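You operate a simulated robot arm through the tools that you are given. There is no shell and no other tool. Be economical: measure what you need, move in short steps, check, and stop when the job is done.

You run a simulated two-armed robot. Do the job below in one go: nothing can be reset, and whatever is moved stays where it is left.

Task
Dress the mop with the compound that the mop card names.
Fine: shield down before you start the buffer; put the bar back and stop the buffer with the red button. Set down upright: what you pick out.

Only the result counts: the job must be done as asked and must still hold three seconds after the hand-in. Knocking over, shifting, dropping, spilling or breaking anything else fails it.

Robot
Two 7-joint arms with fingered hands on one trunk that stands fixed in place. Base frame: the origin is at the foot of the trunk, x ahead of it, y to its left, z up. Lengths are in mm, angles in degrees, forces in N, time in s.
The left shoulder is at [36, 187, 1308], the right one opposite. With the tool pointing down near the work surface each hand reaches from about 100 to 740 mm from the base axis, measured 20 degrees to its own side. Payload 3.6 kg a hand.
The TCP of each hand is the grasp point between the finger pads, 26 mm short of the fingertips. In the tool frame z runs along the fingers and y along their closing line. The gripper opens to 88 mm. The gripper's body begins 30 mm behind the TCP. The gripper is a hand of 3 fingers: y runs from the thumb to the fingers, the wrist lies at [-17, -98, -164] in the tool frame, and closing takes about 1.5 s.
Orientation is told as [roll, pitch, yaw] about the base's x, y, z axes, in that order, counted from this pose: with the fingers straight down and the wrist toward the robot, the tool's x, y and z point along [0, 1, 0], [1, 0, 0] and [0, 0, -1] of the base frame.

Tools
- The arms move only by the tool jog_arm. It takes "left_steps", "right_steps" or both (then of equal length, played together; a hand with none holds still); each is a list of rows, each a list of 7 numbers: the shift along the tool's x, y, z in units of 40 mm (1.0 is 40 mm), then the turn, a rotation vector about the tool's x, y, z in units of 8 degrees (1.0 is 8 degrees), then the closure, from 0 (fully open) to 1 (shut). In form: [[tx, ty, tz, rx, ry, rz, hand], ...]. A call has 1 to 20 rows; each row shifts and turns the commanded pose from where the row before left it, along the tool's axes as they then stand. A call with a number of a shift or a turn outside -1 to 1 is refused whole. Rows are played at 5 a second. More than 50 mm and 8.6 degrees between two rows, or a gripper value outside its range, and nothing of the call is played. Where a pose cannot be reached the arm comes as near as it can. A force on the tool above 50 N (or 10 N above the force at the start of the call, whichever is more), or a blocked arm, ends the call early, and 0.2 s more pass. Each finger travels about 153 mm/s and halts on what it meets, pressing with about 32 N; the grip force reading is that of the motor and also rises with nothing between the fingers. The clock runs only during rows and for 0.2 s after the last one: add rows that do not move to give the fingers time. It gives the time, the measured TCP pose, the force on the tool (base axes), the opening and the grip force at its end, in the units of the frame above (readings bear some noise), with the torque about the TCP (base axes, N m) and any sound that the robot's microphone picked up.
- Cameras (640 x 400 px; columns grow to the right, rows downward): "scene" is now at [216, 52.4, 1244.5]; the picture's right is [0.56, -0.83, 0.00], its down [-0.13, -0.09, -0.99] and it looks along [0.82, 0.56, -0.15] (base axes); focal length 214 px, centre (320, 200). "left" rides on the left gripper at [-56, -80, -102] in its tool frame; the picture's right is [-0.74, -0.32, 0.60], its down [0.62, -0.67, 0.41] and it looks along [0.27, 0.68, 0.69] (tool axes); focal length 247 px, centre (320, 200). "right" rides on the right gripper at [56, -80, -102] in its tool frame; the picture's right is [-0.74, 0.32, -0.60], its down [-0.62, -0.67, 0.41] and it looks along [-0.27, 0.68, 0.69] (tool axes); focal length 247 px, centre (320, 200). There is no depth. A picture from a camera that has moved, and an enlarged one, comes with that camera's place and axes in the base frame and with its lens.
- camera(camera): a new picture of that camera. It takes no simulated time.
- move_column(by): slides the trunk up (or, below 0, down) by that many mm; the arms and the scene camera ride with it, the base frame stays. It gives what a move gives, with no picture.
- set_grasp(shape, hand): the hand has 3 fingers and takes this shape, open, in about a second: jaw (thumb against the fingers, like two jaws); tri (thumb and two fingers); tip (a fingertip pinch); poke (one finger out to press); point (the index stretched); flat (the hand flat); cup (the hand cupped); fist (a fist). The gripper value then closes the fingers along that shape, each until it touches; the sizes above hold for jaw. It gives what a move gives, with no picture.
- turn_head(pan, tilt): turns the head with the scene camera to pan (to the left, within 60 degrees either way) and tilt (down, from -29 to 69), counted from straight ahead of the robot. It gives what a move gives.
- zoom(camera, box): a new picture of the part [left, top, right, bottom] of that camera's present view, enlarged. It takes no simulated time.
- finish_job(): hands the job in; it is judged then, once.

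Work in short steps. Places have to be worked out from the pictures, the camera data and where the tool is seen: move nearer, look again, correct. Check each grasp and each placing, and mend what went wrong. You have 120 turns and 74 pictures in all, those below and enlarged ones among them. Open the grippers and draw the arms clear of the work before you hand the job in, unless the task says otherwise; then end with one line.

The tools are called after ">>>" by a JSON object that holds its "name" and its "arguments". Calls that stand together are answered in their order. jog_arm: Moves the arms, as the interface text tells. Its arguments: {"type":"object","properties":{"left_steps":{"type":"array","items":{"type":"array","items":{"type":"number"}}},"right_steps":{"type":"array","items":{"type":"array","items":{"type":"number"}}}},"required":[]} The other tools are called the same way: move_column (by) slides the trunk up or down; set_grasp (shape, hand) gives the hand a shape; turn_head (pan, tilt) turns the head that bears the scene camera; camera (camera) takes a picture; zoom (camera, box) takes an enlarged picture of a part of a camera's view; finish_job () hands the job in.

At the start:

```text
time: 0.0
left_tool_pos: [376.2, 430.4, 1281.0]
left_tool_rot: [0.0, -0.1, -0.1]
left_force: [0.0, 1.3, 1.0]
left_torque: [0.0, 0.05, -0.01]
left_gripper_width: 87.9
left_gripper_force: 0.0
left_shape: jaw
right_tool_pos: [404.8, 75.1, 1255.8]
right_tool_rot: [0.0, 0.0, 0.2]
right_force: [-1.3, -0.8, -0.5]
right_torque: [0.05, 0.03, 0.02]
right_gripper_width: 87.6
right_gripper_force: 0.1
right_shape: jaw
trunk travel left (down, up): [-450.0, 307.0]
head pan, tilt: [34.2, 8.8]
```

scene: 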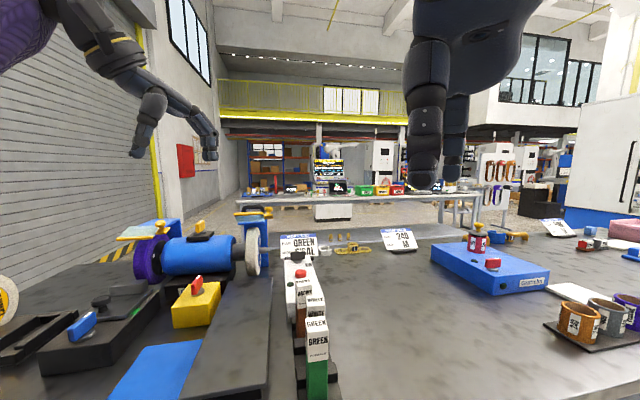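
right: 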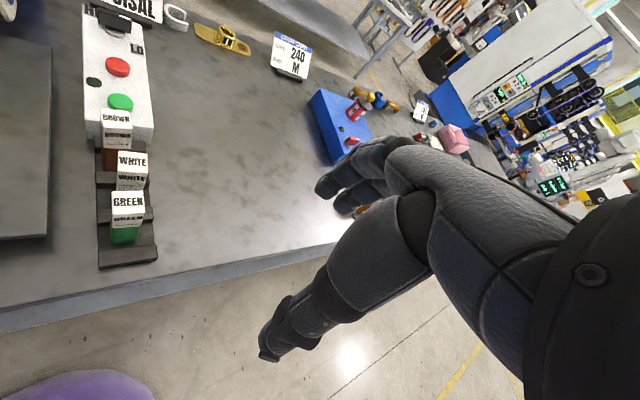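
left: 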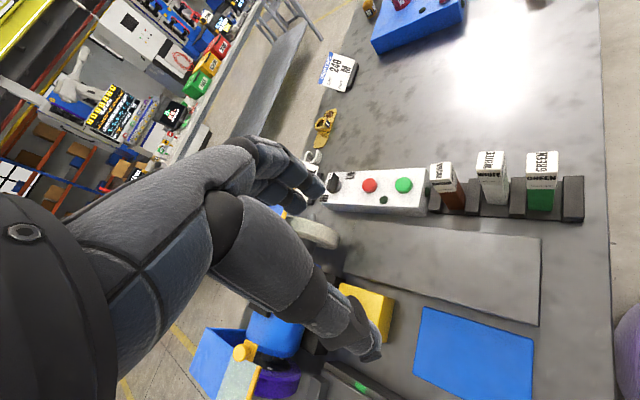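

I see a buffer with a purple wheel and a white mop, cards, a control box and three bars (brown, white, green). I'll read the cards and the buffer closely first.

>>> {"name": "zoom", "arguments": {"camera": "scene", "box": [230, 200, 430, 325]}}

>>> {"name": "turn_head", "arguments": {"pan": 50, "tilt": 40}}

```text
3.20 times, centred on (330, 262) of scene
camera zoom: at [216.0, 52.4, 1244.5], right [0.56, -0.83, 0.0], down [-0.13, -0.09, -0.99], along [0.82, 0.56, -0.15], focal length 686 px, centre (288, 0)
```

zoom: 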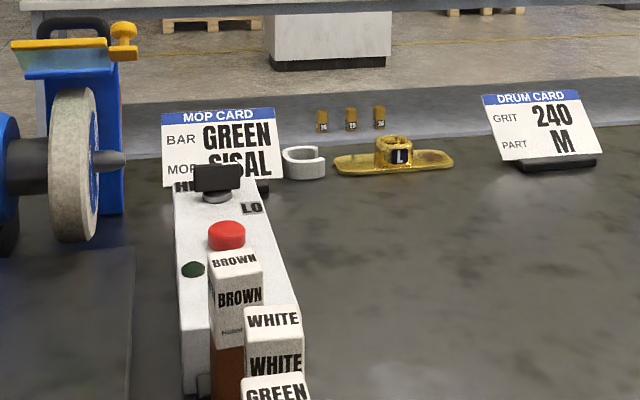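

```text
time: 1.0
left_tool_pos: [375.9, 430.4, 1280.5]
left_tool_rot: [0.1, 0.1, 0.0]
left_force: [-0.9, 0.0, -0.5]
left_torque: [0.01, 0.0, 0.02]
left_gripper_width: 88.0
left_gripper_force: 0.0
left_shape: jaw
right_tool_pos: [406.8, 73.4, 1255.4]
right_tool_rot: [0.1, 0.0, 0.1]
right_force: [-0.7, -1.1, -0.2]
right_torque: [-0.02, -0.01, -0.01]
right_gripper_width: 87.8
right_gripper_force: 0.1
right_shape: jaw
trunk travel left (down, up): [-450.0, 307.0]
head pan, tilt: [50.0, 40.0]
```

The card says BAR GREEN, MOP SISAL. Now a look from the turned head.

>>> {"name": "camera", "arguments": {"camera": "scene"}}

```text
69 pictures are left
camera scene: at [193.9, 65.4, 1194.9], right [0.77, -0.64, 0.0], down [-0.41, -0.49, -0.77], along [0.49, 0.59, -0.64], focal length 214 px, centre (320, 200)
```

scene: 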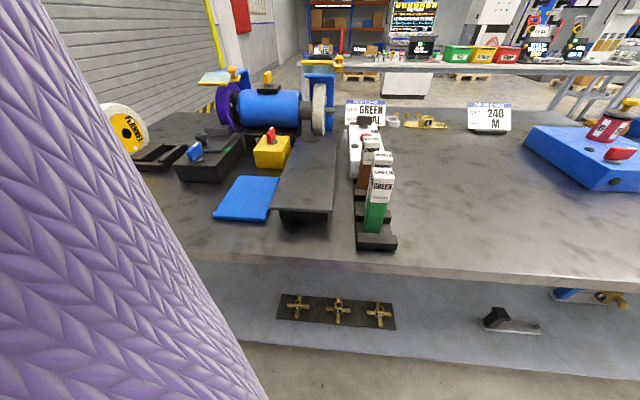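

>>> {"name": "zoom", "arguments": {"camera": "scene", "box": [180, 50, 420, 200]}}

>>> {"name": "zoom", "arguments": {"camera": "scene", "box": [280, 90, 440, 250]}}

```text
2.67 times, centred on (300, 125) of scene
camera zoom: at [193.9, 65.4, 1194.9], right [0.77, -0.64, 0.0], down [-0.41, -0.49, -0.77], along [0.49, 0.59, -0.64], focal length 572 px, centre (373, 400)
```

zoom: 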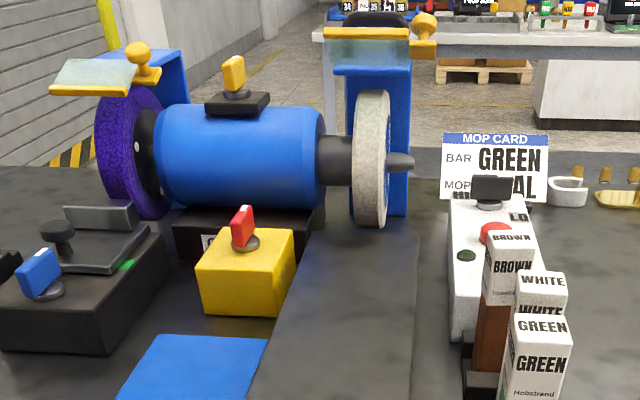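

```text
2.50 times, centred on (360, 170) of scene
camera zoom: at [193.9, 65.4, 1194.9], right [0.77, -0.64, 0.0], down [-0.41, -0.49, -0.77], along [0.49, 0.59, -0.64], focal length 536 px, centre (220, 275)
```

zoom: 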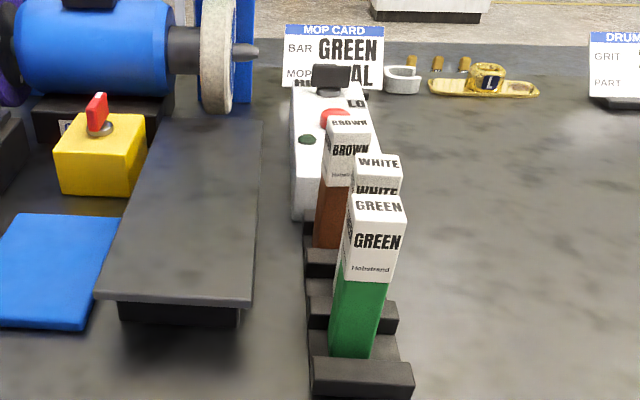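

Turn the left hand to face the station (about 50° yaw) and move the right hand aside.

>>> {"name": "jog_arm", "arguments": {"left_steps": [[0, 0, 0, 0, 0, -1, 0], [0, 0, 0, 0, 0, -1, 0], [0, 0, 0, 0, 0, -1, 0], [0, 0, 0, 0, 0, -1, 0], [0, 0, 0, 0, 0, -1, 0], [0, 0, 0, 0, 0, -1, 0], [0, 0, 0, 0, 0, -0.25, 0]], "right_steps": [[-1, 0, 0, 0, 0, 0, 0], [-1, 0, 0, 0, 0, 0, 0], [-1, 0, 0, 0, 0, 0, 0], [-1, 0, 0, 0, 0, 0, 0], [-1, 0, 0, 0, 0, 0, 0], [-1, 0, 0, 0, 0, 0, 0], [0, 0, 0, 0, 0, 0, 0]]}}

>>> {"name": "camera", "arguments": {"camera": "left"}}

>>> {"name": "camera", "arguments": {"camera": "scene"}}

```text
time: 2.6
left_tool_pos: [376.6, 431.0, 1280.3]
left_tool_rot: [0.0, 0.1, 50.1]
left_force: [-0.5, 0.8, 0.1]
left_torque: [-0.02, -0.01, -0.01]
left_gripper_width: 87.6
left_gripper_force: 0.1
left_shape: jaw
right_tool_pos: [407.3, -164.5, 1256.8]
right_tool_rot: [0.0, 0.0, 0.1]
right_force: [0.3, -0.1, 0.2]
right_torque: [0.0, 0.0, 0.03]
right_gripper_width: 87.7
right_gripper_force: 0.0
right_shape: jaw
trunk travel left (down, up): [-450.0, 307.0]
head pan, tilt: [50.0, 40.0]
```

```text
66 pictures are left
camera left: at [367.3, 333.0, 1381.8], right [0.36, -0.72, -0.6], down [-0.91, -0.11, -0.41], along [0.23, 0.69, -0.69], focal length 247 px, centre (320, 200)
```

left: 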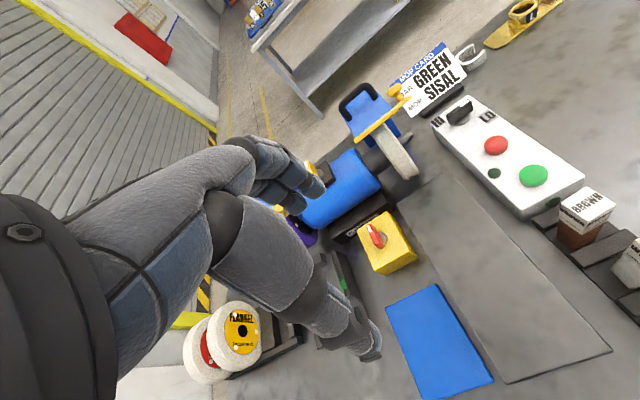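

```text
65 pictures are left
camera scene: at [193.9, 66.4, 1194.7], right [0.77, -0.64, 0.0], down [-0.41, -0.49, -0.77], along [0.49, 0.59, -0.64], focal length 214 px, centre (320, 200)
```

scene: 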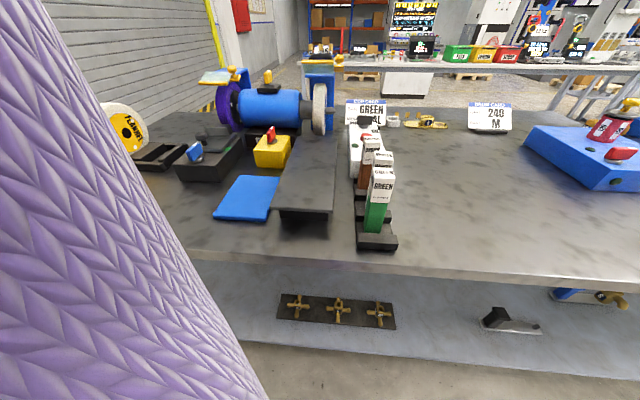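

>>> {"name": "zoom", "arguments": {"camera": "left", "box": [330, 30, 610, 205]}}

```text
2.29 times, centred on (470, 118) of left
camera zoom: at [367.3, 333.0, 1381.8], right [0.36, -0.72, -0.6], down [-0.91, -0.11, -0.41], along [0.23, 0.69, -0.69], focal length 564 px, centre (-23, 389)
```

zoom: 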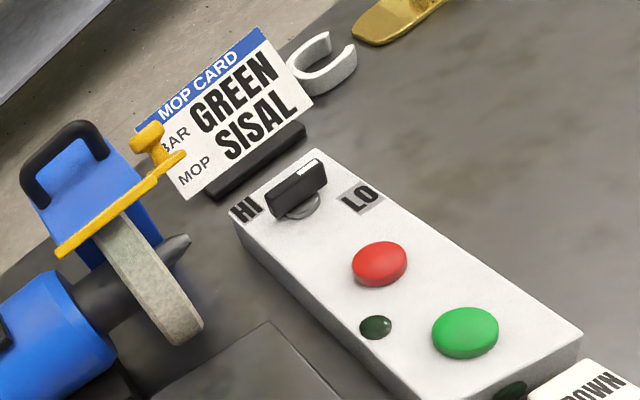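

Move the left hand left and forward to look at both wheels.

>>> {"name": "jog_arm", "arguments": {"left_steps": [[1, 0, 0, 0, 0, 0, 0], [1, 0.5, 0, 0, 0, 0, 0], [1, 0.5, 0, 0, 0, 0, 0], [1, 0.5, 0, 0, 0, 0, 0], [0.5, 0.5, 0, 0, 0, 0, 0]]}}

>>> {"name": "camera", "arguments": {"camera": "left"}}

```text
time: 3.8
left_tool_pos: [289.3, 606.6, 1278.3]
left_tool_rot: [0.0, 0.0, 50.0]
left_force: [0.0, -0.4, 0.0]
left_torque: [0.0, -0.02, -0.02]
left_gripper_width: 88.0
left_gripper_force: 0.0
left_shape: jaw
right_tool_pos: [407.8, -166.3, 1256.2]
right_tool_rot: [0.0, 0.1, 0.1]
right_force: [0.7, -0.4, -0.7]
right_torque: [0.02, 0.03, 0.01]
right_gripper_width: 87.7
right_gripper_force: 0.1
right_shape: jaw
trunk travel left (down, up): [-450.0, 307.0]
head pan, tilt: [50.0, 40.0]
```

```text
63 pictures are left
camera left: at [280.6, 508.9, 1381.0], right [0.36, -0.72, -0.6], down [-0.91, -0.11, -0.41], along [0.23, 0.69, -0.69], focal length 247 px, centre (320, 200)
```

left: 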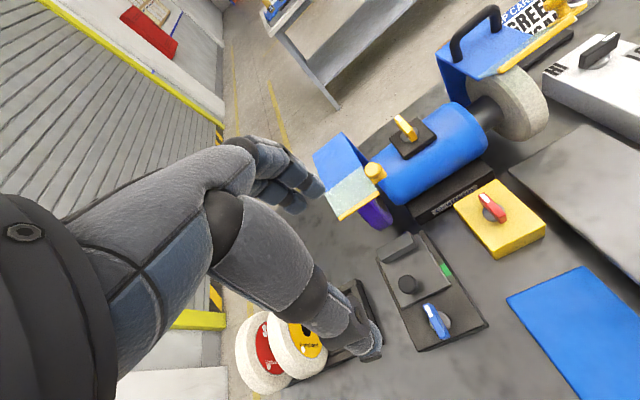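

>>> {"name": "zoom", "arguments": {"camera": "left", "box": [300, 0, 580, 240]}}

```text
1.67 times, centred on (440, 120) of left
camera zoom: at [280.6, 508.9, 1381.0], right [0.36, -0.72, -0.6], down [-0.91, -0.11, -0.41], along [0.23, 0.69, -0.69], focal length 412 px, centre (120, 333)
```

zoom: 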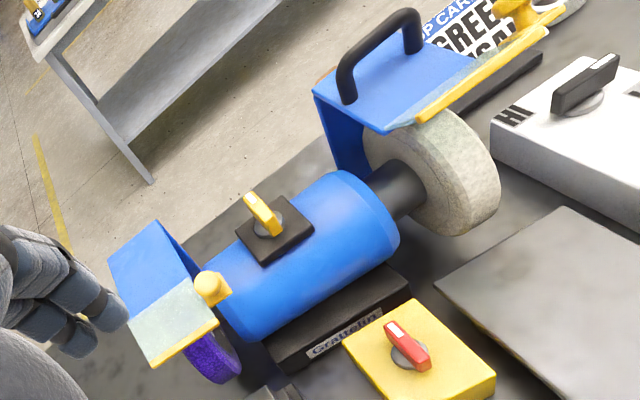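

Move to the right and lower, to view the right shield and mop closer.

>>> {"name": "jog_arm", "arguments": {"left_steps": [[-1, -0.5, 0, 0, 0, 0, 0], [-1, -0.5, 0, 0, 0, 0, 0], [-1, -0.5, 0, 0, 0, 0, 0], [-1, -0.3, 0, 0, 0, 0, 0], [-1, 0, 0, 0, 0, 0, 0], [-1, 0, 0.5, 0, 0, 0, 0], [-0.3, 0, 0.9, 0, 0, 0, 0], [0, 0, 0.9, 0, 0, 0, 0], [0, 0, 0.9, 0, 0, 0, 0]]}}

>>> {"name": "camera", "arguments": {"camera": "left"}}

```text
time: 5.8
left_tool_pos: [436.3, 391.2, 1152.5]
left_tool_rot: [-0.1, 0.2, 50.0]
left_force: [-0.4, -0.6, -0.6]
left_torque: [0.0, -0.03, -0.01]
left_gripper_width: 87.8
left_gripper_force: 0.2
left_shape: jaw
right_tool_pos: [407.0, -166.5, 1256.0]
right_tool_rot: [0.0, 0.0, 0.0]
right_force: [0.8, 0.3, -0.4]
right_torque: [0.01, 0.03, -0.01]
right_gripper_width: 87.5
right_gripper_force: 0.0
right_shape: jaw
trunk travel left (down, up): [-450.0, 307.0]
head pan, tilt: [50.0, 40.0]
```

```text
61 pictures are left
camera left: at [427.7, 292.9, 1253.8], right [0.36, -0.72, -0.6], down [-0.91, -0.11, -0.41], along [0.23, 0.69, -0.69], focal length 247 px, centre (320, 200)
```

left: 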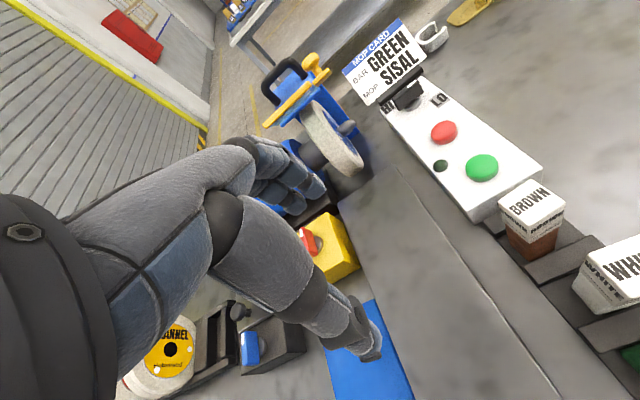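

>>> {"name": "zoom", "arguments": {"camera": "left", "box": [240, 20, 500, 200]}}

```text
2.22 times, centred on (370, 110) of left
camera zoom: at [427.7, 292.9, 1253.8], right [0.36, -0.72, -0.6], down [-0.91, -0.11, -0.41], along [0.23, 0.69, -0.69], focal length 549 px, centre (209, 400)
```

zoom: 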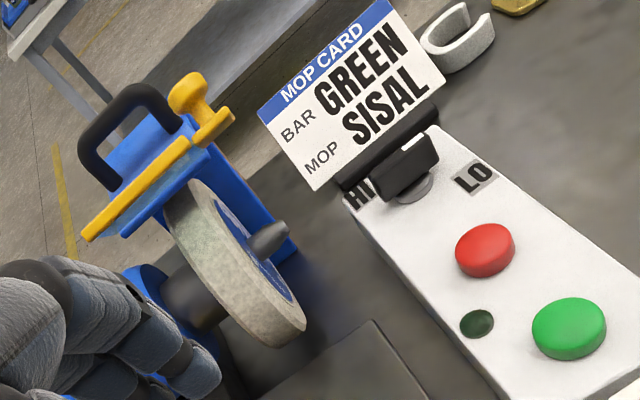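

>>> {"name": "zoom", "arguments": {"camera": "left", "box": [300, 80, 380, 180]}}

>>> {"name": "zoom", "arguments": {"camera": "left", "box": [255, 40, 345, 130]}}

```text
4.00 times, centred on (340, 130) of left
camera zoom: at [427.7, 292.9, 1253.8], right [0.36, -0.72, -0.6], down [-0.91, -0.11, -0.41], along [0.23, 0.69, -0.69], focal length 988 px, centre (240, 480)
```

zoom: 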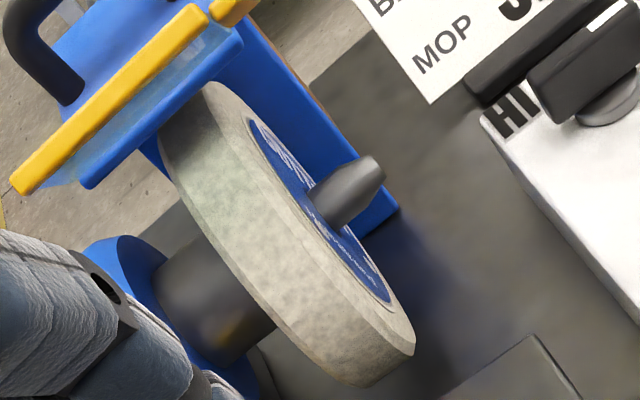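

```text
4.44 times, centred on (300, 85) of left
camera zoom: at [427.7, 292.9, 1253.8], right [0.36, -0.72, -0.6], down [-0.91, -0.11, -0.41], along [0.23, 0.69, -0.69], focal length 1098 px, centre (409, 711)
```

zoom: 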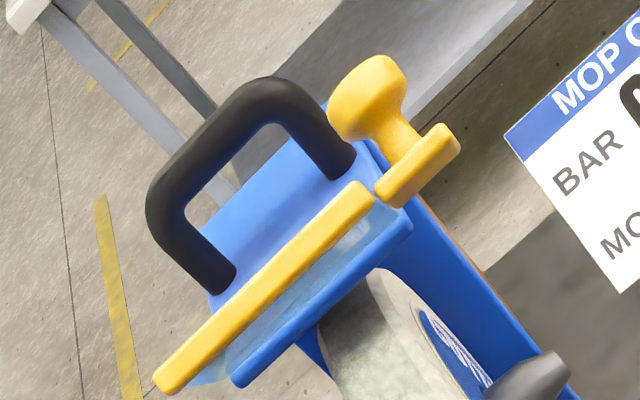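

Card's mop appears to be the fitted right one (blue label). The shield pane is tilted up about 45° with its edge near (560..611, 571..511, 1119). I close the hand, tilt the fingers forward and approach partway, then look.

>>> {"name": "jog_arm", "arguments": {"left_steps": [[0, 0, -1, 0, 0, 0, 0.5], [0, 0, -0.5, -1, 0, 0, 1], [0, 0, 0, -1, 0, 0, 1], [0, 0, 0, -1, 0, 0, 1], [0, 0, 0, -0.75, 0, 0, 1], [-0.4, 1, 0.4, 0, 0, 0, 1], [0, 0.9, 0.4, 0, 0, 0, 1], [0, 0, 0, 0, 0, 0, 1], [0, 0, 0, 0, 0, 0, 1]]}}

>>> {"name": "camera", "arguments": {"camera": "left"}}

>>> {"name": "zoom", "arguments": {"camera": "scene", "box": [200, 20, 420, 190]}}

```text
time: 7.8
left_tool_pos: [499.7, 441.5, 1222.9]
left_tool_rot: [-0.1, -30.0, 50.2]
left_force: [-0.7, -0.6, -0.4]
left_torque: [0.04, 0.01, -0.01]
left_gripper_width: 0.2
left_gripper_force: 31.9
left_shape: jaw
right_tool_pos: [408.4, -166.3, 1256.2]
right_tool_rot: [0.0, 0.1, 0.1]
right_force: [0.2, 0.8, -0.2]
right_torque: [-0.01, 0.01, -0.04]
right_gripper_width: 87.6
right_gripper_force: 0.1
right_shape: jaw
trunk travel left (down, up): [-450.0, 307.0]
head pan, tilt: [50.0, 40.0]
```

```text
57 pictures are left
camera left: at [465.7, 311.7, 1271.2], right [0.58, -0.45, -0.68], down [-0.72, 0.12, -0.69], along [0.39, 0.88, -0.26], focal length 247 px, centre (320, 200)
```

left: 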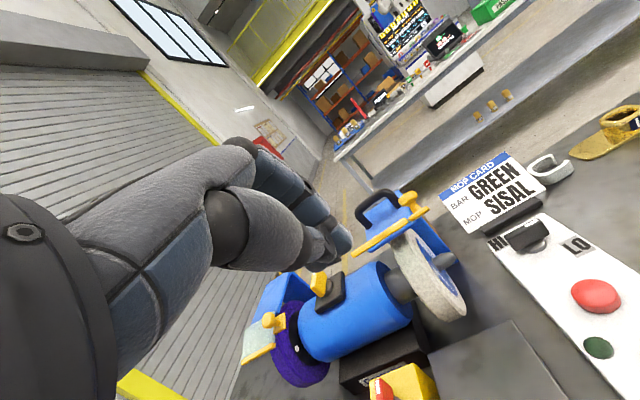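

```text
2.35 times, centred on (310, 105) of scene
camera zoom: at [193.9, 65.7, 1194.8], right [0.77, -0.64, 0.0], down [-0.41, -0.49, -0.77], along [0.49, 0.59, -0.64], focal length 505 px, centre (344, 424)
```

zoom: 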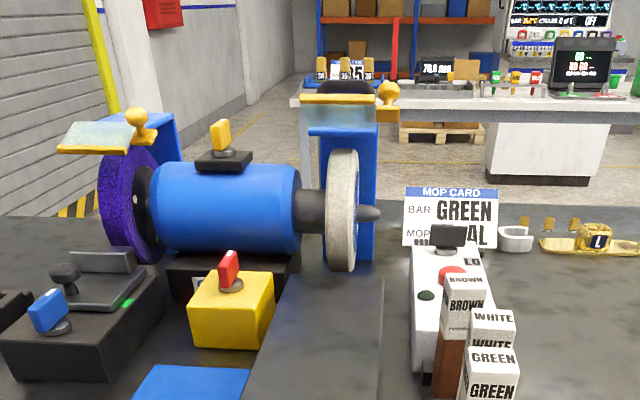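

>>> {"name": "zoom", "arguments": {"camera": "left", "box": [330, 170, 480, 330]}}

```text
2.50 times, centred on (405, 250) of left
camera zoom: at [465.7, 311.7, 1271.2], right [0.58, -0.45, -0.68], down [-0.72, 0.12, -0.69], along [0.39, 0.88, -0.26], focal length 617 px, centre (108, 75)
```

zoom: 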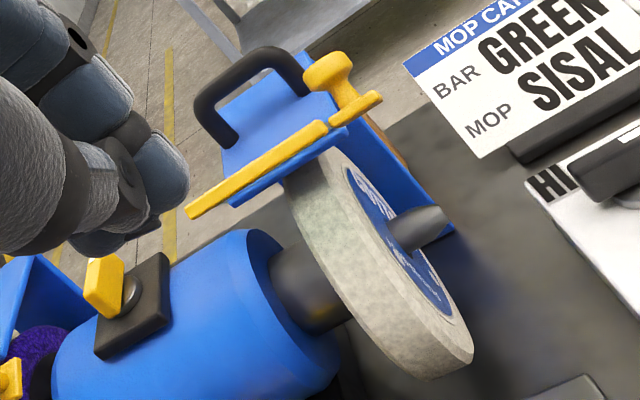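

Estimates agree: pane edge middle about (586, 541, 1118). Move fingertips above it.

>>> {"name": "jog_arm", "arguments": {"left_steps": [[0, 0.9, 0, 0, 0, 0, 1], [0, 0.9, 0, 0, 0, 0, 1], [0, 0, 0.95, 0, 0, 0, 1], [0, 0, 0.95, 0, 0, 0, 1], [0, 0, 0.6, 0, 0, 0, 1]]}}

>>> {"name": "zoom", "arguments": {"camera": "left", "box": [200, 100, 520, 300]}}

>>> {"name": "zoom", "arguments": {"camera": "scene", "box": [200, 0, 420, 170]}}

```text
time: 9.0
left_tool_pos: [574.5, 528.6, 1171.6]
left_tool_rot: [0.1, -30.0, 50.0]
left_force: [0.4, 1.2, 0.9]
left_torque: [0.0, 0.03, 0.01]
left_gripper_width: 0.1
left_gripper_force: 31.8
left_shape: jaw
right_tool_pos: [408.2, -166.3, 1257.5]
right_tool_rot: [0.1, 0.0, 0.1]
right_force: [0.6, 0.5, 0.9]
right_torque: [0.04, 0.01, -0.01]
right_gripper_width: 87.6
right_gripper_force: 0.1
right_shape: jaw
trunk travel left (down, up): [-450.0, 307.0]
head pan, tilt: [50.0, 40.0]
```

```text
2.00 times, centred on (360, 200) of left
camera zoom: at [539.5, 399.8, 1220.8], right [0.58, -0.45, -0.68], down [-0.72, 0.12, -0.69], along [0.39, 0.88, -0.26], focal length 494 px, centre (240, 200)
```

zoom: 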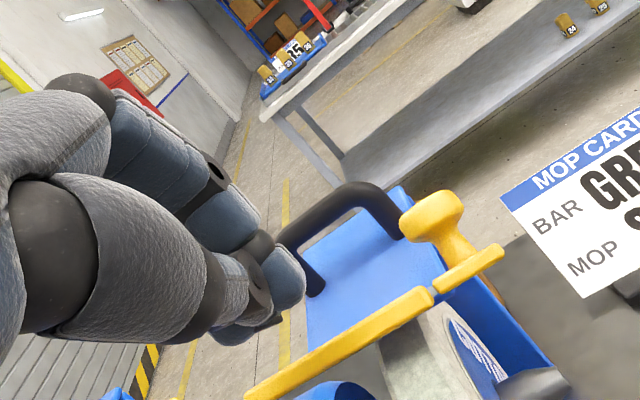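

```text
2.35 times, centred on (310, 85) of scene
camera zoom: at [194.3, 65.5, 1194.7], right [0.77, -0.64, 0.0], down [-0.41, -0.49, -0.77], along [0.49, 0.59, -0.64], focal length 505 px, centre (344, 471)
```

zoom: 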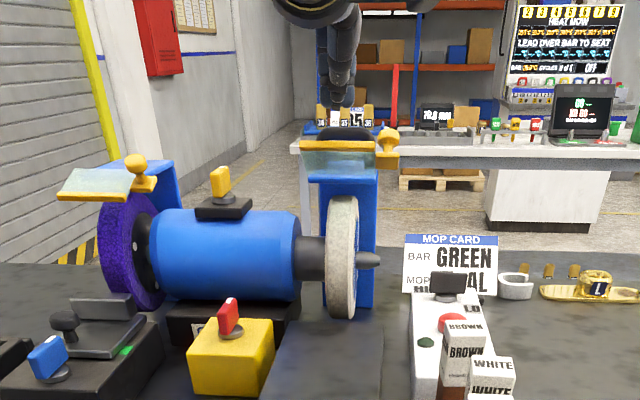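

Tip position confirmed. Nudge 10 mm inward so as to land on the pane, then press down.

>>> {"name": "jog_arm", "arguments": {"left_steps": [[0, 0.22, 0.125, 0, 0, 0, 1], [0, -0.19, 0.325, 0, 0, 0, 1], [0, -0.19, 0.325, 0, 0, 0, 1], [0, -0.19, 0.325, 0, 0, 0, 1], [0, -0.19, 0.325, 0, 0, 0, 1], [0, -0.19, 0.325, 0, 0, 0, 1]]}}

>>> {"name": "zoom", "arguments": {"camera": "scene", "box": [200, 0, 420, 170]}}

```text
time: 10.4
left_tool_pos: [577.1, 533.1, 1096.2]
left_tool_rot: [0.1, -29.9, 49.8]
left_force: [-13.0, -13.2, -1.4]
left_torque: [-0.35, 0.32, 0.07]
left_gripper_width: 0.0
left_gripper_force: 31.6
left_shape: jaw
right_tool_pos: [405.9, -169.0, 1256.9]
right_tool_rot: [0.2, -0.1, 0.1]
right_force: [0.3, -0.6, 0.2]
right_torque: [-0.01, 0.05, 0.0]
right_gripper_width: 87.8
right_gripper_force: 0.0
right_shape: jaw
trunk travel left (down, up): [-450.0, 307.0]
head pan, tilt: [50.0, 40.0]
```

```text
2.35 times, centred on (310, 85) of scene
camera zoom: at [192.4, 63.7, 1195.1], right [0.77, -0.64, 0.0], down [-0.41, -0.49, -0.77], along [0.49, 0.59, -0.64], focal length 505 px, centre (344, 471)
```

zoom: 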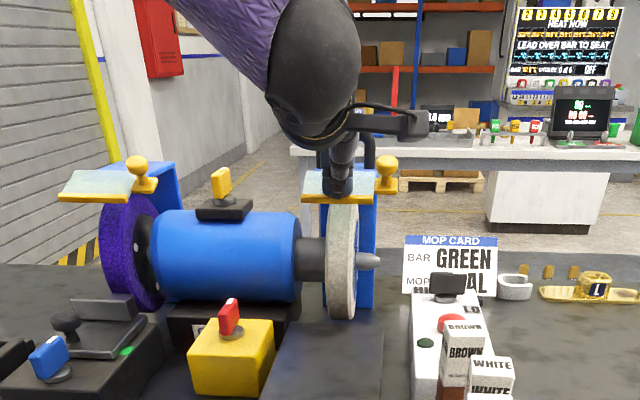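

The shield has swung down to roughly the left one's angle; there's an 18 N horizontal force. Look from the hand camera.

>>> {"name": "camera", "arguments": {"camera": "left"}}

```text
51 pictures are left
camera left: at [542.3, 403.8, 1145.2], right [0.58, -0.46, -0.68], down [-0.72, 0.12, -0.69], along [0.39, 0.88, -0.26], focal length 247 px, centre (320, 200)
```

left: 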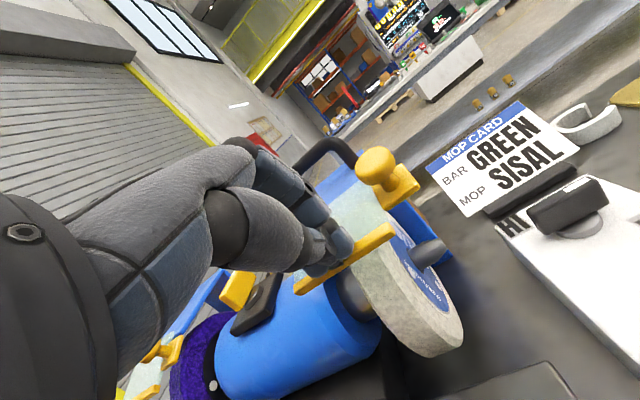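

Press a little further down to find whether it is at its stop.

>>> {"name": "jog_arm", "arguments": {"left_steps": [[0, -0.1, 0.17, 0, 0, 0, 1], [0, -0.1, 0.17, 0, 0, 0, 1], [0, -0.1, 0.17, 0, 0, 0, 1], [0, 0, 0, 0, 0, 0, 1]]}}

>>> {"name": "zoom", "arguments": {"camera": "scene", "box": [200, 0, 420, 170]}}

```text
time: 11.4
left_tool_pos: [578.9, 532.7, 1089.3]
left_tool_rot: [-1.2, -31.4, 50.7]
left_force: [-22.3, -12.7, 22.9]
left_torque: [-0.48, 0.23, 0.12]
left_gripper_width: 0.1
left_gripper_force: 32.1
left_shape: jaw
right_tool_pos: [401.1, -170.8, 1259.5]
right_tool_rot: [0.2, -0.5, 0.1]
right_force: [-0.2, -0.4, 0.4]
right_torque: [0.0, -0.01, 0.0]
right_gripper_width: 87.5
right_gripper_force: 0.1
right_shape: jaw
trunk travel left (down, up): [-450.0, 307.0]
head pan, tilt: [50.0, 40.0]
stopped in row 4 (left hand): the force on the tool passed its limit at 52 N (the readings are from after the stop); the commanded pose is now the measured one
```

```text
2.35 times, centred on (310, 85) of scene
camera zoom: at [187.1, 61.8, 1196.2], right [0.77, -0.64, 0.0], down [-0.41, -0.49, -0.77], along [0.5, 0.59, -0.64], focal length 505 px, centre (344, 471)
```

zoom: 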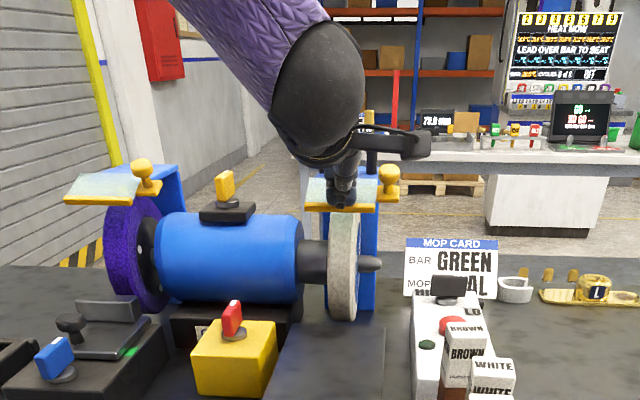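

It's at its stop (52 N). Back off up and toward the robot, then check that it stays down.

>>> {"name": "jog_arm", "arguments": {"left_steps": [[0, 0.1, -0.5, 0, 0, 0, 1], [0, 0.2, -1, 0, 0, 0, 1], [0, 0, -1, 0, 0, 0, 1], [0, 0, -1, 0, 0, 0, 1], [0, 0, -0.5, 0, 0, 0, 1]]}}

>>> {"name": "zoom", "arguments": {"camera": "left", "box": [280, 130, 640, 400]}}

>>> {"name": "zoom", "arguments": {"camera": "scene", "box": [270, 50, 400, 140]}}

```text
time: 12.6
left_tool_pos: [536.1, 482.1, 1225.6]
left_tool_rot: [-0.6, -30.9, 50.5]
left_force: [-0.6, 0.7, 0.3]
left_torque: [-0.01, -0.03, -0.01]
left_gripper_width: 0.0
left_gripper_force: 32.5
left_shape: jaw
right_tool_pos: [407.1, -167.4, 1257.0]
right_tool_rot: [0.1, 0.1, 0.1]
right_force: [-0.6, -0.2, 1.8]
right_torque: [0.01, -0.01, 0.0]
right_gripper_width: 87.7
right_gripper_force: 0.1
right_shape: jaw
trunk travel left (down, up): [-450.0, 307.0]
head pan, tilt: [50.0, 40.0]
```

```text
1.48 times, centred on (460, 265) of left
camera zoom: at [500.4, 352.8, 1272.0], right [0.59, -0.45, -0.67], down [-0.7, 0.12, -0.7], along [0.39, 0.89, -0.24], focal length 366 px, centre (113, 104)
```

zoom: 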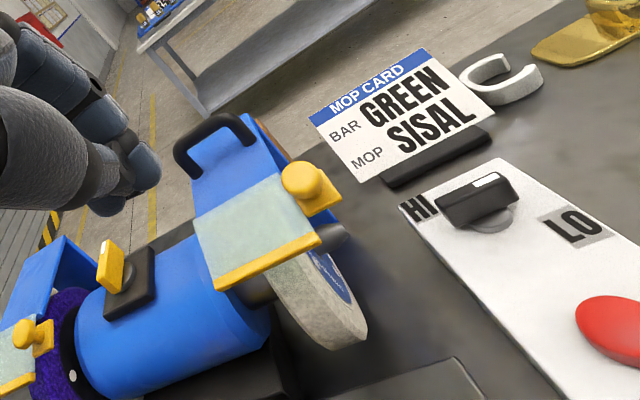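

```text
4.44 times, centred on (335, 95) of scene
camera zoom: at [194.0, 65.3, 1194.8], right [0.77, -0.64, 0.0], down [-0.41, -0.49, -0.77], along [0.49, 0.59, -0.64], focal length 953 px, centre (253, 667)
```

zoom: 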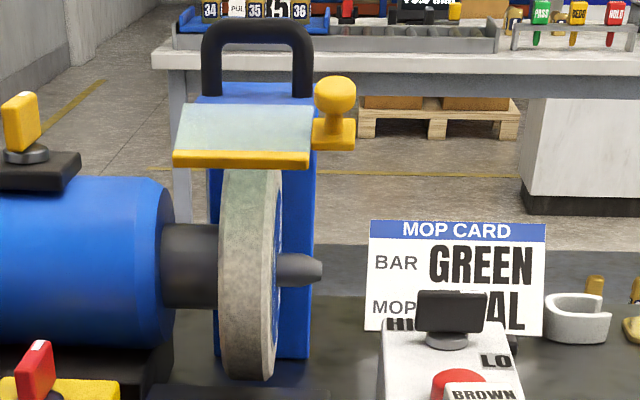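

Shield is down and stays. Check the mop's label, then go to the green button.

>>> {"name": "zoom", "arguments": {"camera": "left", "box": [425, 270, 545, 370]}}

```text
4.00 times, centred on (485, 320) of left
camera zoom: at [500.4, 352.8, 1272.0], right [0.59, -0.45, -0.67], down [-0.7, 0.12, -0.7], along [0.39, 0.89, -0.24], focal length 988 px, centre (-340, -280)
```

zoom: 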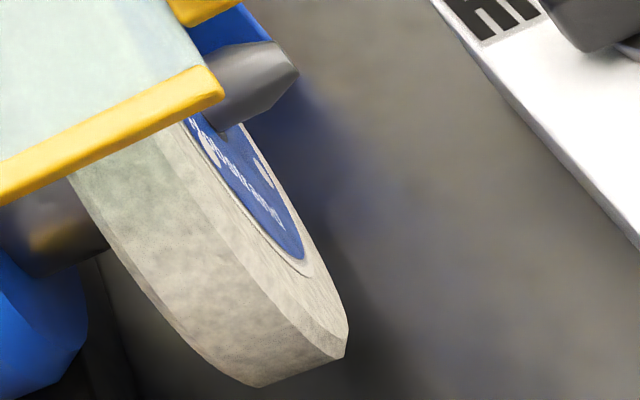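

Untilt, turn the hand to about 20° yaw, and move above the green button (est. (606, 363, 937)).

>>> {"name": "jog_arm", "arguments": {"left_steps": [[0, 0, 0, 1, 0, 0, 1], [0, 0, 0, 1, 0, 0, 1], [0, 0, 0, 1, 0, 0, 1], [0, 0, 0, 0.86, 0, 0, 1], [0, 0, 0, 0, 0, 1, 1], [0, 0, 0, 0, 0, 1, 1], [0, 0, 0, 0, 0, 1, 1], [0, 0, 0, 0, 0, 0.8, 1], [-0.9, 0.2, 0, 0, 0, 0, 1], [-0.9, 0.2, 0, 0, 0, 0, 1], [-0.9, 0.2, 0, 0, 0, 0, 1], [-0.7, 0, 0.5, 0, 0, 0, 1], [0, 0, 0.9, 0, 0, 0, 1], [0, 0, 0.9, 0, 0, 0, 1]]}}

>>> {"name": "camera", "arguments": {"camera": "left"}}

>>> {"name": "camera", "arguments": {"camera": "scene"}}

```text
time: 15.6
left_tool_pos: [605.4, 360.0, 1133.2]
left_tool_rot: [-0.4, -0.3, 19.8]
left_force: [0.2, 0.4, 1.0]
left_torque: [-0.03, 0.0, -0.04]
left_gripper_width: 0.0
left_gripper_force: 32.0
left_shape: jaw
right_tool_pos: [408.4, -167.5, 1255.9]
right_tool_rot: [0.0, 0.0, 0.1]
right_force: [0.0, -0.8, 0.1]
right_torque: [0.02, 0.01, -0.01]
right_gripper_width: 88.1
right_gripper_force: 0.0
right_shape: jaw
trunk travel left (down, up): [-450.0, 307.0]
head pan, tilt: [50.0, 40.0]
```

```text
46 pictures are left
camera left: at [548.3, 281.1, 1235.1], right [-0.05, -0.8, -0.6], down [-0.83, 0.36, -0.42], along [0.55, 0.48, -0.69], focal length 247 px, centre (320, 200)
```

left: 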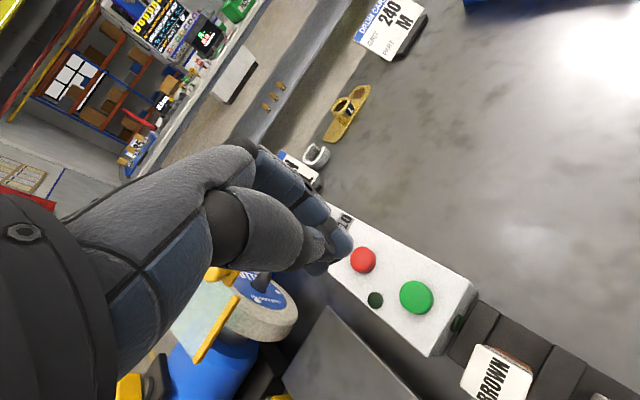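

```text
45 pictures are left
camera scene: at [194.5, 65.1, 1194.7], right [0.77, -0.64, 0.0], down [-0.41, -0.49, -0.77], along [0.49, 0.59, -0.64], focal length 214 px, centre (320, 200)
```

scene: 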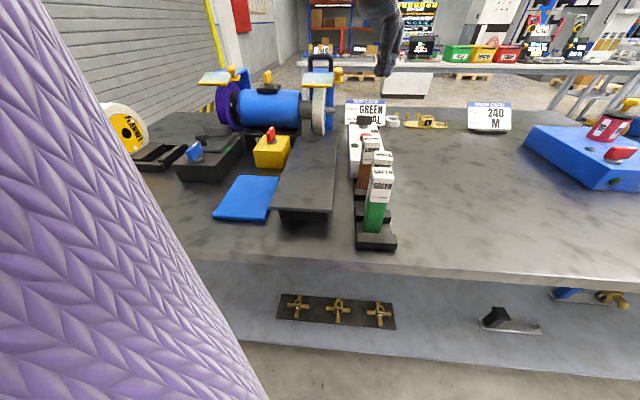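

Green confirmed near (605, 365), red near (660, 422). Read the mop label now visible.

>>> {"name": "zoom", "arguments": {"camera": "left", "box": [220, 260, 310, 330]}}

```text
5.71 times, centred on (265, 295) of left
camera zoom: at [548.3, 281.1, 1235.1], right [-0.05, -0.8, -0.6], down [-0.83, 0.36, -0.42], along [0.55, 0.48, -0.69], focal length 1411 px, centre (634, -343)
```

zoom: 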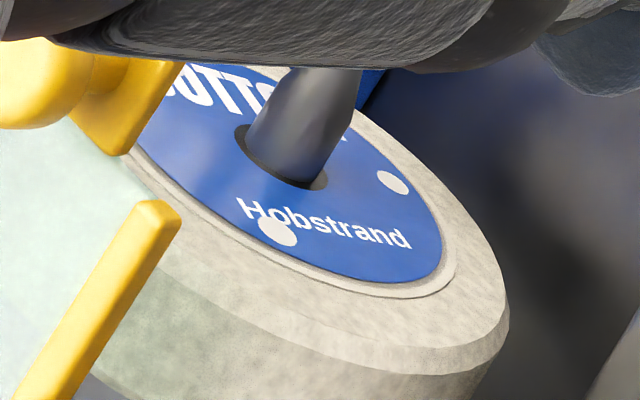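

The fitted right mop reads COTTON, while the card says SISAL — so the purple wheel or a spare may be the sisal mop. I'll raise the hand and look at the left end of the buffer.

>>> {"name": "jog_arm", "arguments": {"left_steps": [[0, 0, -1, 0, 0, 0, 1], [0, 0, -1, 0, 0, 1, 1], [0, 0, -1, 0, 0, 1, 1], [0.5, -0.5, 0, 0, 0, 0.5, 1], [1, -0.6, 0, 0, 0, 0, 1], [1, -0.6, 0, 0, 0, 0, 1], [1, -0.6, 0, 0, 0, 0, 1], [1, -0.6, 0, 0, 0, 0, 1], [1, -0.6, 0, 0, 0, 0, 1], [1, -0.6, 0, 0, 0, 0, 1], [1, -0.6, 0, 0, 0, 0, 1], [1, -0.6, 0, 0, 0, 0, 1], [1, -0.6, 0, 0, 0, 0, 1], [1, -0.6, 0, 0, 0, 0, 1], [0.7, -0.5, 0, 0, 0, 0, 1], [0, 0, 0.9, 0, 0, 0, 1], [0, 0, 0.9, 0, 0, 0, 1]]}}

>>> {"name": "camera", "arguments": {"camera": "left"}}

```text
time: 19.2
left_tool_pos: [334.1, 798.2, 1177.7]
left_tool_rot: [-0.3, -0.5, -0.3]
left_force: [-0.3, 0.8, -0.1]
left_torque: [-0.03, 0.03, -0.01]
left_gripper_width: 0.0
left_gripper_force: 31.7
left_shape: jaw
left hand out of reach, approached as far as the arm can: row 15
right_tool_pos: [408.4, -167.1, 1256.2]
right_tool_rot: [0.1, -0.1, 0.1]
right_force: [0.2, -0.9, 0.0]
right_torque: [0.02, 0.0, 0.01]
right_gripper_width: 87.5
right_gripper_force: 0.1
right_shape: jaw
trunk travel left (down, up): [-450.0, 307.0]
head pan, tilt: [50.0, 40.0]
```

```text
43 pictures are left
camera left: at [252.0, 741.3, 1278.8], right [-0.32, -0.74, -0.6], down [-0.66, 0.62, -0.42], along [0.68, 0.26, -0.68], focal length 247 px, centre (320, 200)
```

left: 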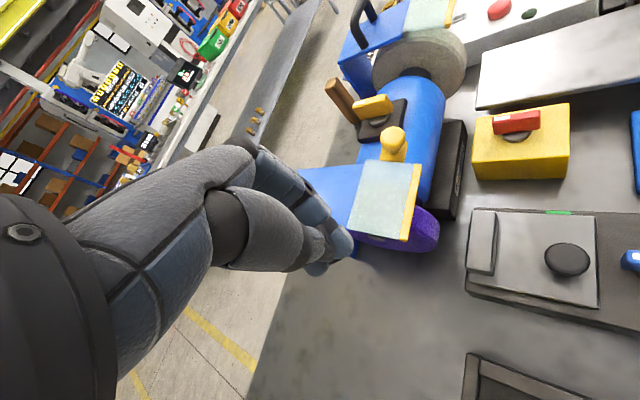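

>>> {"name": "zoom", "arguments": {"camera": "left", "box": [340, 160, 460, 270]}}

```text
3.64 times, centred on (400, 215) of left
camera zoom: at [252.0, 741.3, 1278.8], right [-0.32, -0.74, -0.6], down [-0.66, 0.62, -0.42], along [0.68, 0.26, -0.68], focal length 898 px, centre (29, 146)
```

zoom: 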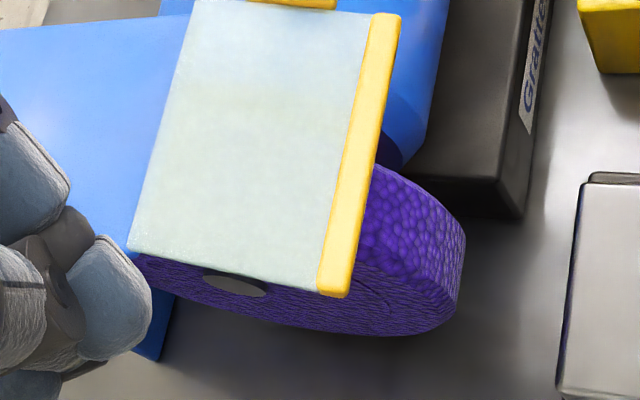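

The purple wheel is an unlabelled abrasive wheel, not a mop; the fitted mop on the tapered spindle is the one to dress with GREEN. Return above the green button.

>>> {"name": "jog_arm", "arguments": {"left_steps": [[0, 0, -1, 0, 0, 0, 1], [0, 0, -1, 0, 0, 0, 1], [-0.98, 0.61, 0, 0, 0, 0, 1], [-0.98, 0.61, 0, 0, 0, 0, 1], [-0.98, 0.61, 0, 0, 0, 0, 1], [-0.98, 0.61, 0, 0, 0, 0, 1], [-0.98, 0.61, 0, 0, 0, 0, 1], [-0.98, 0.61, 0, 0, 0, 0, 1], [-0.98, 0.61, 0, 0, 0, 0, 1], [-0.98, 0.61, 0, 0, 0, 0, 1], [-0.98, 0.61, 0, 0, 0, 0, 1], [-0.98, 0.61, 0, 0, 0, 0, 1], [-0.98, 0.61, 0, 0, 0, 0, 1], [0, 0, 0, 0, 0, -1, 1], [0, 0, 0, 0, 0, -1, 1], [0, 0, 1, 0, 0, -0.5, 1], [0, 0, 1, 0, 0, 0, 1], [0, 0, 1, 0, 0, 0, 1], [0, 0, 1, 0, 0, 0, 1]]}}

```text
time: 23.2
left_tool_pos: [601.1, 364.9, 1097.7]
left_tool_rot: [-0.5, -0.4, 19.9]
left_force: [0.1, -0.9, 0.5]
left_torque: [0.01, -0.02, -0.01]
left_gripper_width: 0.0
left_gripper_force: 32.3
left_shape: jaw
right_tool_pos: [408.5, -167.1, 1255.6]
right_tool_rot: [0.0, -0.1, 0.2]
right_force: [0.4, 0.1, 0.0]
right_torque: [-0.02, -0.03, -0.01]
right_gripper_width: 87.7
right_gripper_force: 0.1
right_shape: jaw
trunk travel left (down, up): [-450.0, 307.0]
head pan, tilt: [50.0, 40.0]
```

Descend to about 20 mm above the button and look.

>>> {"name": "jog_arm", "arguments": {"left_steps": [[0, 0.1, 1, 0, 0, 0, 1], [0, 0, 1, 0, 0, 0, 1], [0, 0, 0.75, 0, 0, 0, 1]]}}

>>> {"name": "camera", "arguments": {"camera": "left"}}

>>> {"name": "zoom", "arguments": {"camera": "scene", "box": [300, 80, 460, 190]}}

```text
time: 24.0
left_tool_pos: [585.7, 372.7, 1009.2]
left_tool_rot: [-0.5, -0.4, 19.8]
left_force: [0.6, 0.1, -0.3]
left_torque: [0.01, 0.01, -0.02]
left_gripper_width: 0.3
left_gripper_force: 32.4
left_shape: jaw
left hand out of reach, approached as far as the arm can: row 2, 3
right_tool_pos: [408.5, -165.6, 1256.2]
right_tool_rot: [0.0, 0.0, 0.2]
right_force: [-0.2, -0.3, -0.7]
right_torque: [0.01, -0.01, -0.04]
right_gripper_width: 87.9
right_gripper_force: 0.0
right_shape: jaw
trunk travel left (down, up): [-450.0, 307.0]
head pan, tilt: [50.0, 40.0]
```

```text
41 pictures are left
camera left: at [528.4, 292.2, 1110.9], right [-0.04, -0.8, -0.59], down [-0.83, 0.36, -0.42], along [0.55, 0.48, -0.69], focal length 247 px, centre (320, 200)
```

left: 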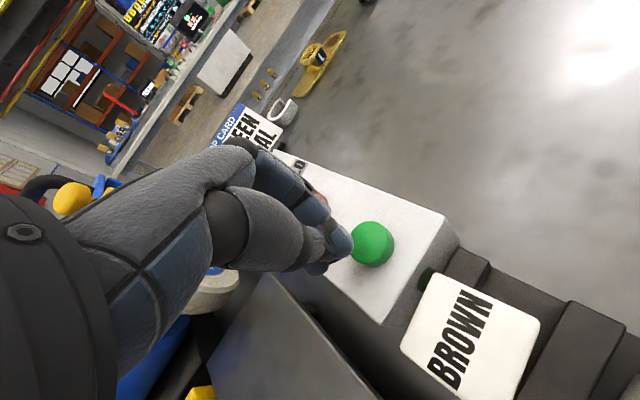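

```text
3.64 times, centred on (380, 135) of scene
camera zoom: at [193.8, 65.8, 1194.8], right [0.77, -0.64, 0.0], down [-0.41, -0.49, -0.77], along [0.49, 0.59, -0.64], focal length 780 px, centre (102, 436)
```

zoom: 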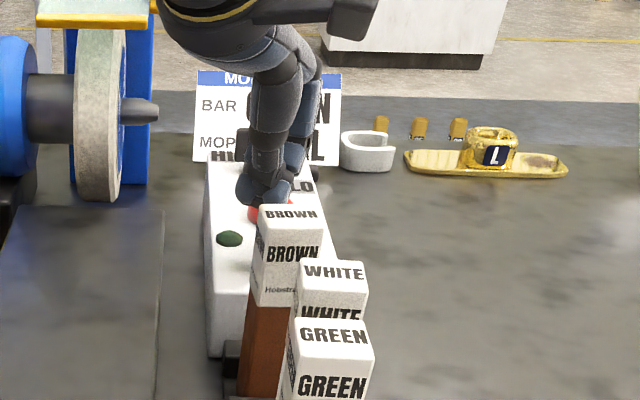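

The arm is at its downward reach limit; I'll raise the hand, then lower the trunk.

>>> {"name": "jog_arm", "arguments": {"left_steps": [[0, 0, -1, 0, 0, 0, 1], [0, 0, -1, 0, 0, 0, 1], [0, 0, -1, 0, 0, 0, 1], [0, 0, -0.75, 0, 0, 0, 1], [0, 0, 0, 0, 0, 0, 1]]}}

>>> {"name": "move_column", "arguments": {"by": -130}}

```text
time: 25.2
left_tool_pos: [585.8, 371.2, 1160.2]
left_tool_rot: [-0.5, -0.2, 19.7]
left_force: [-0.5, -0.2, -0.3]
left_torque: [-0.04, -0.02, 0.01]
left_gripper_width: 0.1
left_gripper_force: 31.8
left_shape: jaw
right_tool_pos: [407.3, -166.4, 1256.8]
right_tool_rot: [0.0, 0.0, 0.0]
right_force: [-1.1, -0.6, 1.0]
right_torque: [0.02, 0.0, 0.01]
right_gripper_width: 87.7
right_gripper_force: 0.0
right_shape: jaw
trunk travel left (down, up): [-450.0, 307.0]
head pan, tilt: [50.0, 40.0]
```

```text
time: 26.7
left_tool_pos: [585.6, 371.1, 1031.1]
left_tool_rot: [-0.4, -0.4, 19.8]
left_force: [-0.3, 0.1, 0.0]
left_torque: [-0.03, 0.03, 0.05]
left_gripper_width: 0.0
left_gripper_force: 32.5
left_shape: jaw
right_tool_pos: [407.6, -166.6, 1127.3]
right_tool_rot: [0.0, -0.1, 0.1]
right_force: [-0.6, 0.3, 0.0]
right_torque: [0.02, -0.03, -0.03]
right_gripper_width: 87.5
right_gripper_force: 0.0
right_shape: jaw
trunk travel left (down, up): [-320.0, 437.0]
head pan, tilt: [50.0, 40.0]
```

Align above the green button and press down gently.

>>> {"name": "jog_arm", "arguments": {"left_steps": [[-0.3, 0.395, 0, 0, 0, 0, 1], [0, 0, 0.7, 0, 0, 0, 1], [0, 0, 0.7, 0, 0, 0, 1], [0, 0, 0.1, 0, 0, 0, 1], [0, 0, 0.1, 0, 0, 0, 1]]}}

```text
time: 27.9
left_tool_pos: [605.4, 365.8, 970.2]
left_tool_rot: [-0.4, -0.6, 19.7]
left_force: [-3.0, 0.9, 13.4]
left_torque: [0.01, 0.12, -0.01]
left_gripper_width: 0.0
left_gripper_force: 31.5
left_shape: jaw
right_tool_pos: [407.4, -166.8, 1125.8]
right_tool_rot: [0.2, -0.1, 0.1]
right_force: [1.5, 0.2, 0.0]
right_torque: [0.01, 0.03, 0.0]
right_gripper_width: 87.7
right_gripper_force: 0.0
right_shape: jaw
trunk travel left (down, up): [-320.0, 437.0]
head pan, tilt: [50.0, 40.0]
heard: click
```

A click was heard at 13 N. Raise and check the lamp/sound.

>>> {"name": "jog_arm", "arguments": {"left_steps": [[0, 0, -0.5, 0, 0, 0, 1], [0, 0, -1, 0, 0, 0, 1], [0, 0, -1, 0, 0, 0, 1], [0, 0, -1, 0, 0, 0, 1]]}}

>>> {"name": "camera", "arguments": {"camera": "left"}}

```text
time: 28.9
left_tool_pos: [601.8, 366.7, 1107.6]
left_tool_rot: [-0.4, -0.3, 19.8]
left_force: [0.0, -0.3, 0.8]
left_torque: [-0.04, 0.0, 0.02]
left_gripper_width: 0.1
left_gripper_force: 31.7
left_shape: jaw
right_tool_pos: [407.6, -165.9, 1127.3]
right_tool_rot: [0.0, 0.1, 0.1]
right_force: [0.2, 0.3, -0.7]
right_torque: [0.0, -0.02, 0.04]
right_gripper_width: 87.6
right_gripper_force: 0.0
right_shape: jaw
trunk travel left (down, up): [-320.0, 437.0]
head pan, tilt: [50.0, 40.0]
```

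```text
39 pictures are left
camera left: at [543.3, 286.1, 1209.6], right [-0.05, -0.8, -0.59], down [-0.83, 0.36, -0.42], along [0.55, 0.48, -0.69], focal length 247 px, centre (320, 200)
```

left: 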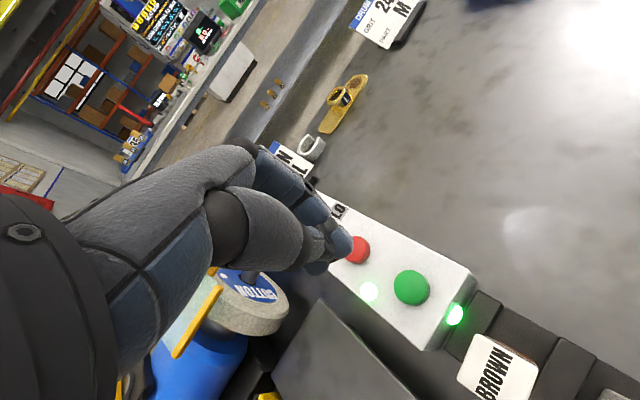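

Lamps are lit: the buffer runs. Now move to the green bar with the hand open, turned so the fingers close across the row.

>>> {"name": "jog_arm", "arguments": {"left_steps": [[0, 0, -1, 0, 0, 0, 1], [0, 0, -0.8, 0, 0, 0, 1], [-0.37, -1, 0, 0, 0, 0, 1], [-0.37, -1, 0, 0, 0, 0, 1], [-0.37, -1, 0, 0, 0, 0, 1], [-0.37, -1, 0, 0, 0, 0, 1], [-0.37, -1, 0, 0, 0, 0, 0.5], [0, 0, 0, 0, 0, 1, 0], [0, 0, 0, 0, 0, 1, 0], [0, 0, 0, 0, 0, 1, 0], [0, 0, 0, 0, 0, 1, 0], [0, 0, 0, 0, 0, 1, 0], [0, 0, 0, 0, 0, 1, 0], [0, 0, 0, 0, 0, 1, 0], [0, 0, 0, 0, 0, 0.5, 0]]}}

>>> {"name": "camera", "arguments": {"camera": "left"}}

>>> {"name": "camera", "arguments": {"camera": "scene"}}

```text
time: 32.1
left_tool_pos: [439.7, 229.1, 1178.3]
left_tool_rot: [0.1, -0.6, -40.3]
left_force: [0.0, 0.6, 0.0]
left_torque: [0.02, -0.01, -0.04]
left_gripper_width: 87.9
left_gripper_force: 0.0
left_shape: jaw
right_tool_pos: [408.0, -167.0, 1126.6]
right_tool_rot: [0.0, 0.0, 0.2]
right_force: [0.3, -0.6, 0.8]
right_torque: [0.01, 0.0, -0.01]
right_gripper_width: 87.8
right_gripper_force: 0.0
right_shape: jaw
trunk travel left (down, up): [-320.0, 437.0]
head pan, tilt: [50.0, 40.0]
```

```text
38 pictures are left
camera left: at [340.7, 238.6, 1279.0], right [-0.71, -0.36, -0.6], down [-0.1, 0.9, -0.42], along [0.69, -0.24, -0.68], focal length 247 px, centre (320, 200)
```

left: 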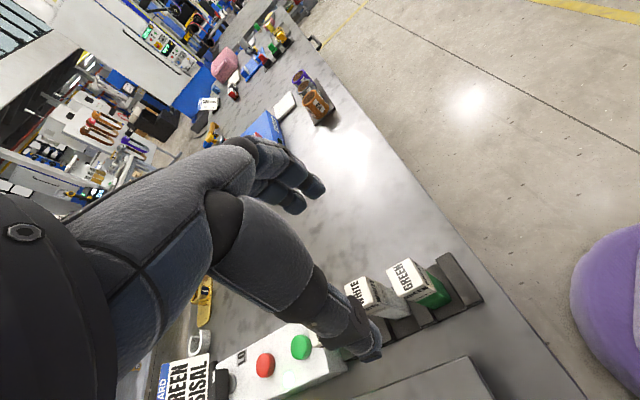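

```text
37 pictures are left
camera scene: at [209.2, 65.3, 1056.2], right [0.77, -0.64, 0.0], down [-0.41, -0.49, -0.77], along [0.49, 0.59, -0.64], focal length 214 px, centre (320, 200)
```

scene: 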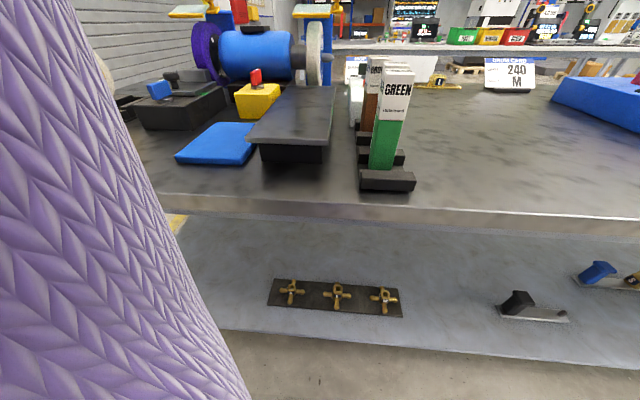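

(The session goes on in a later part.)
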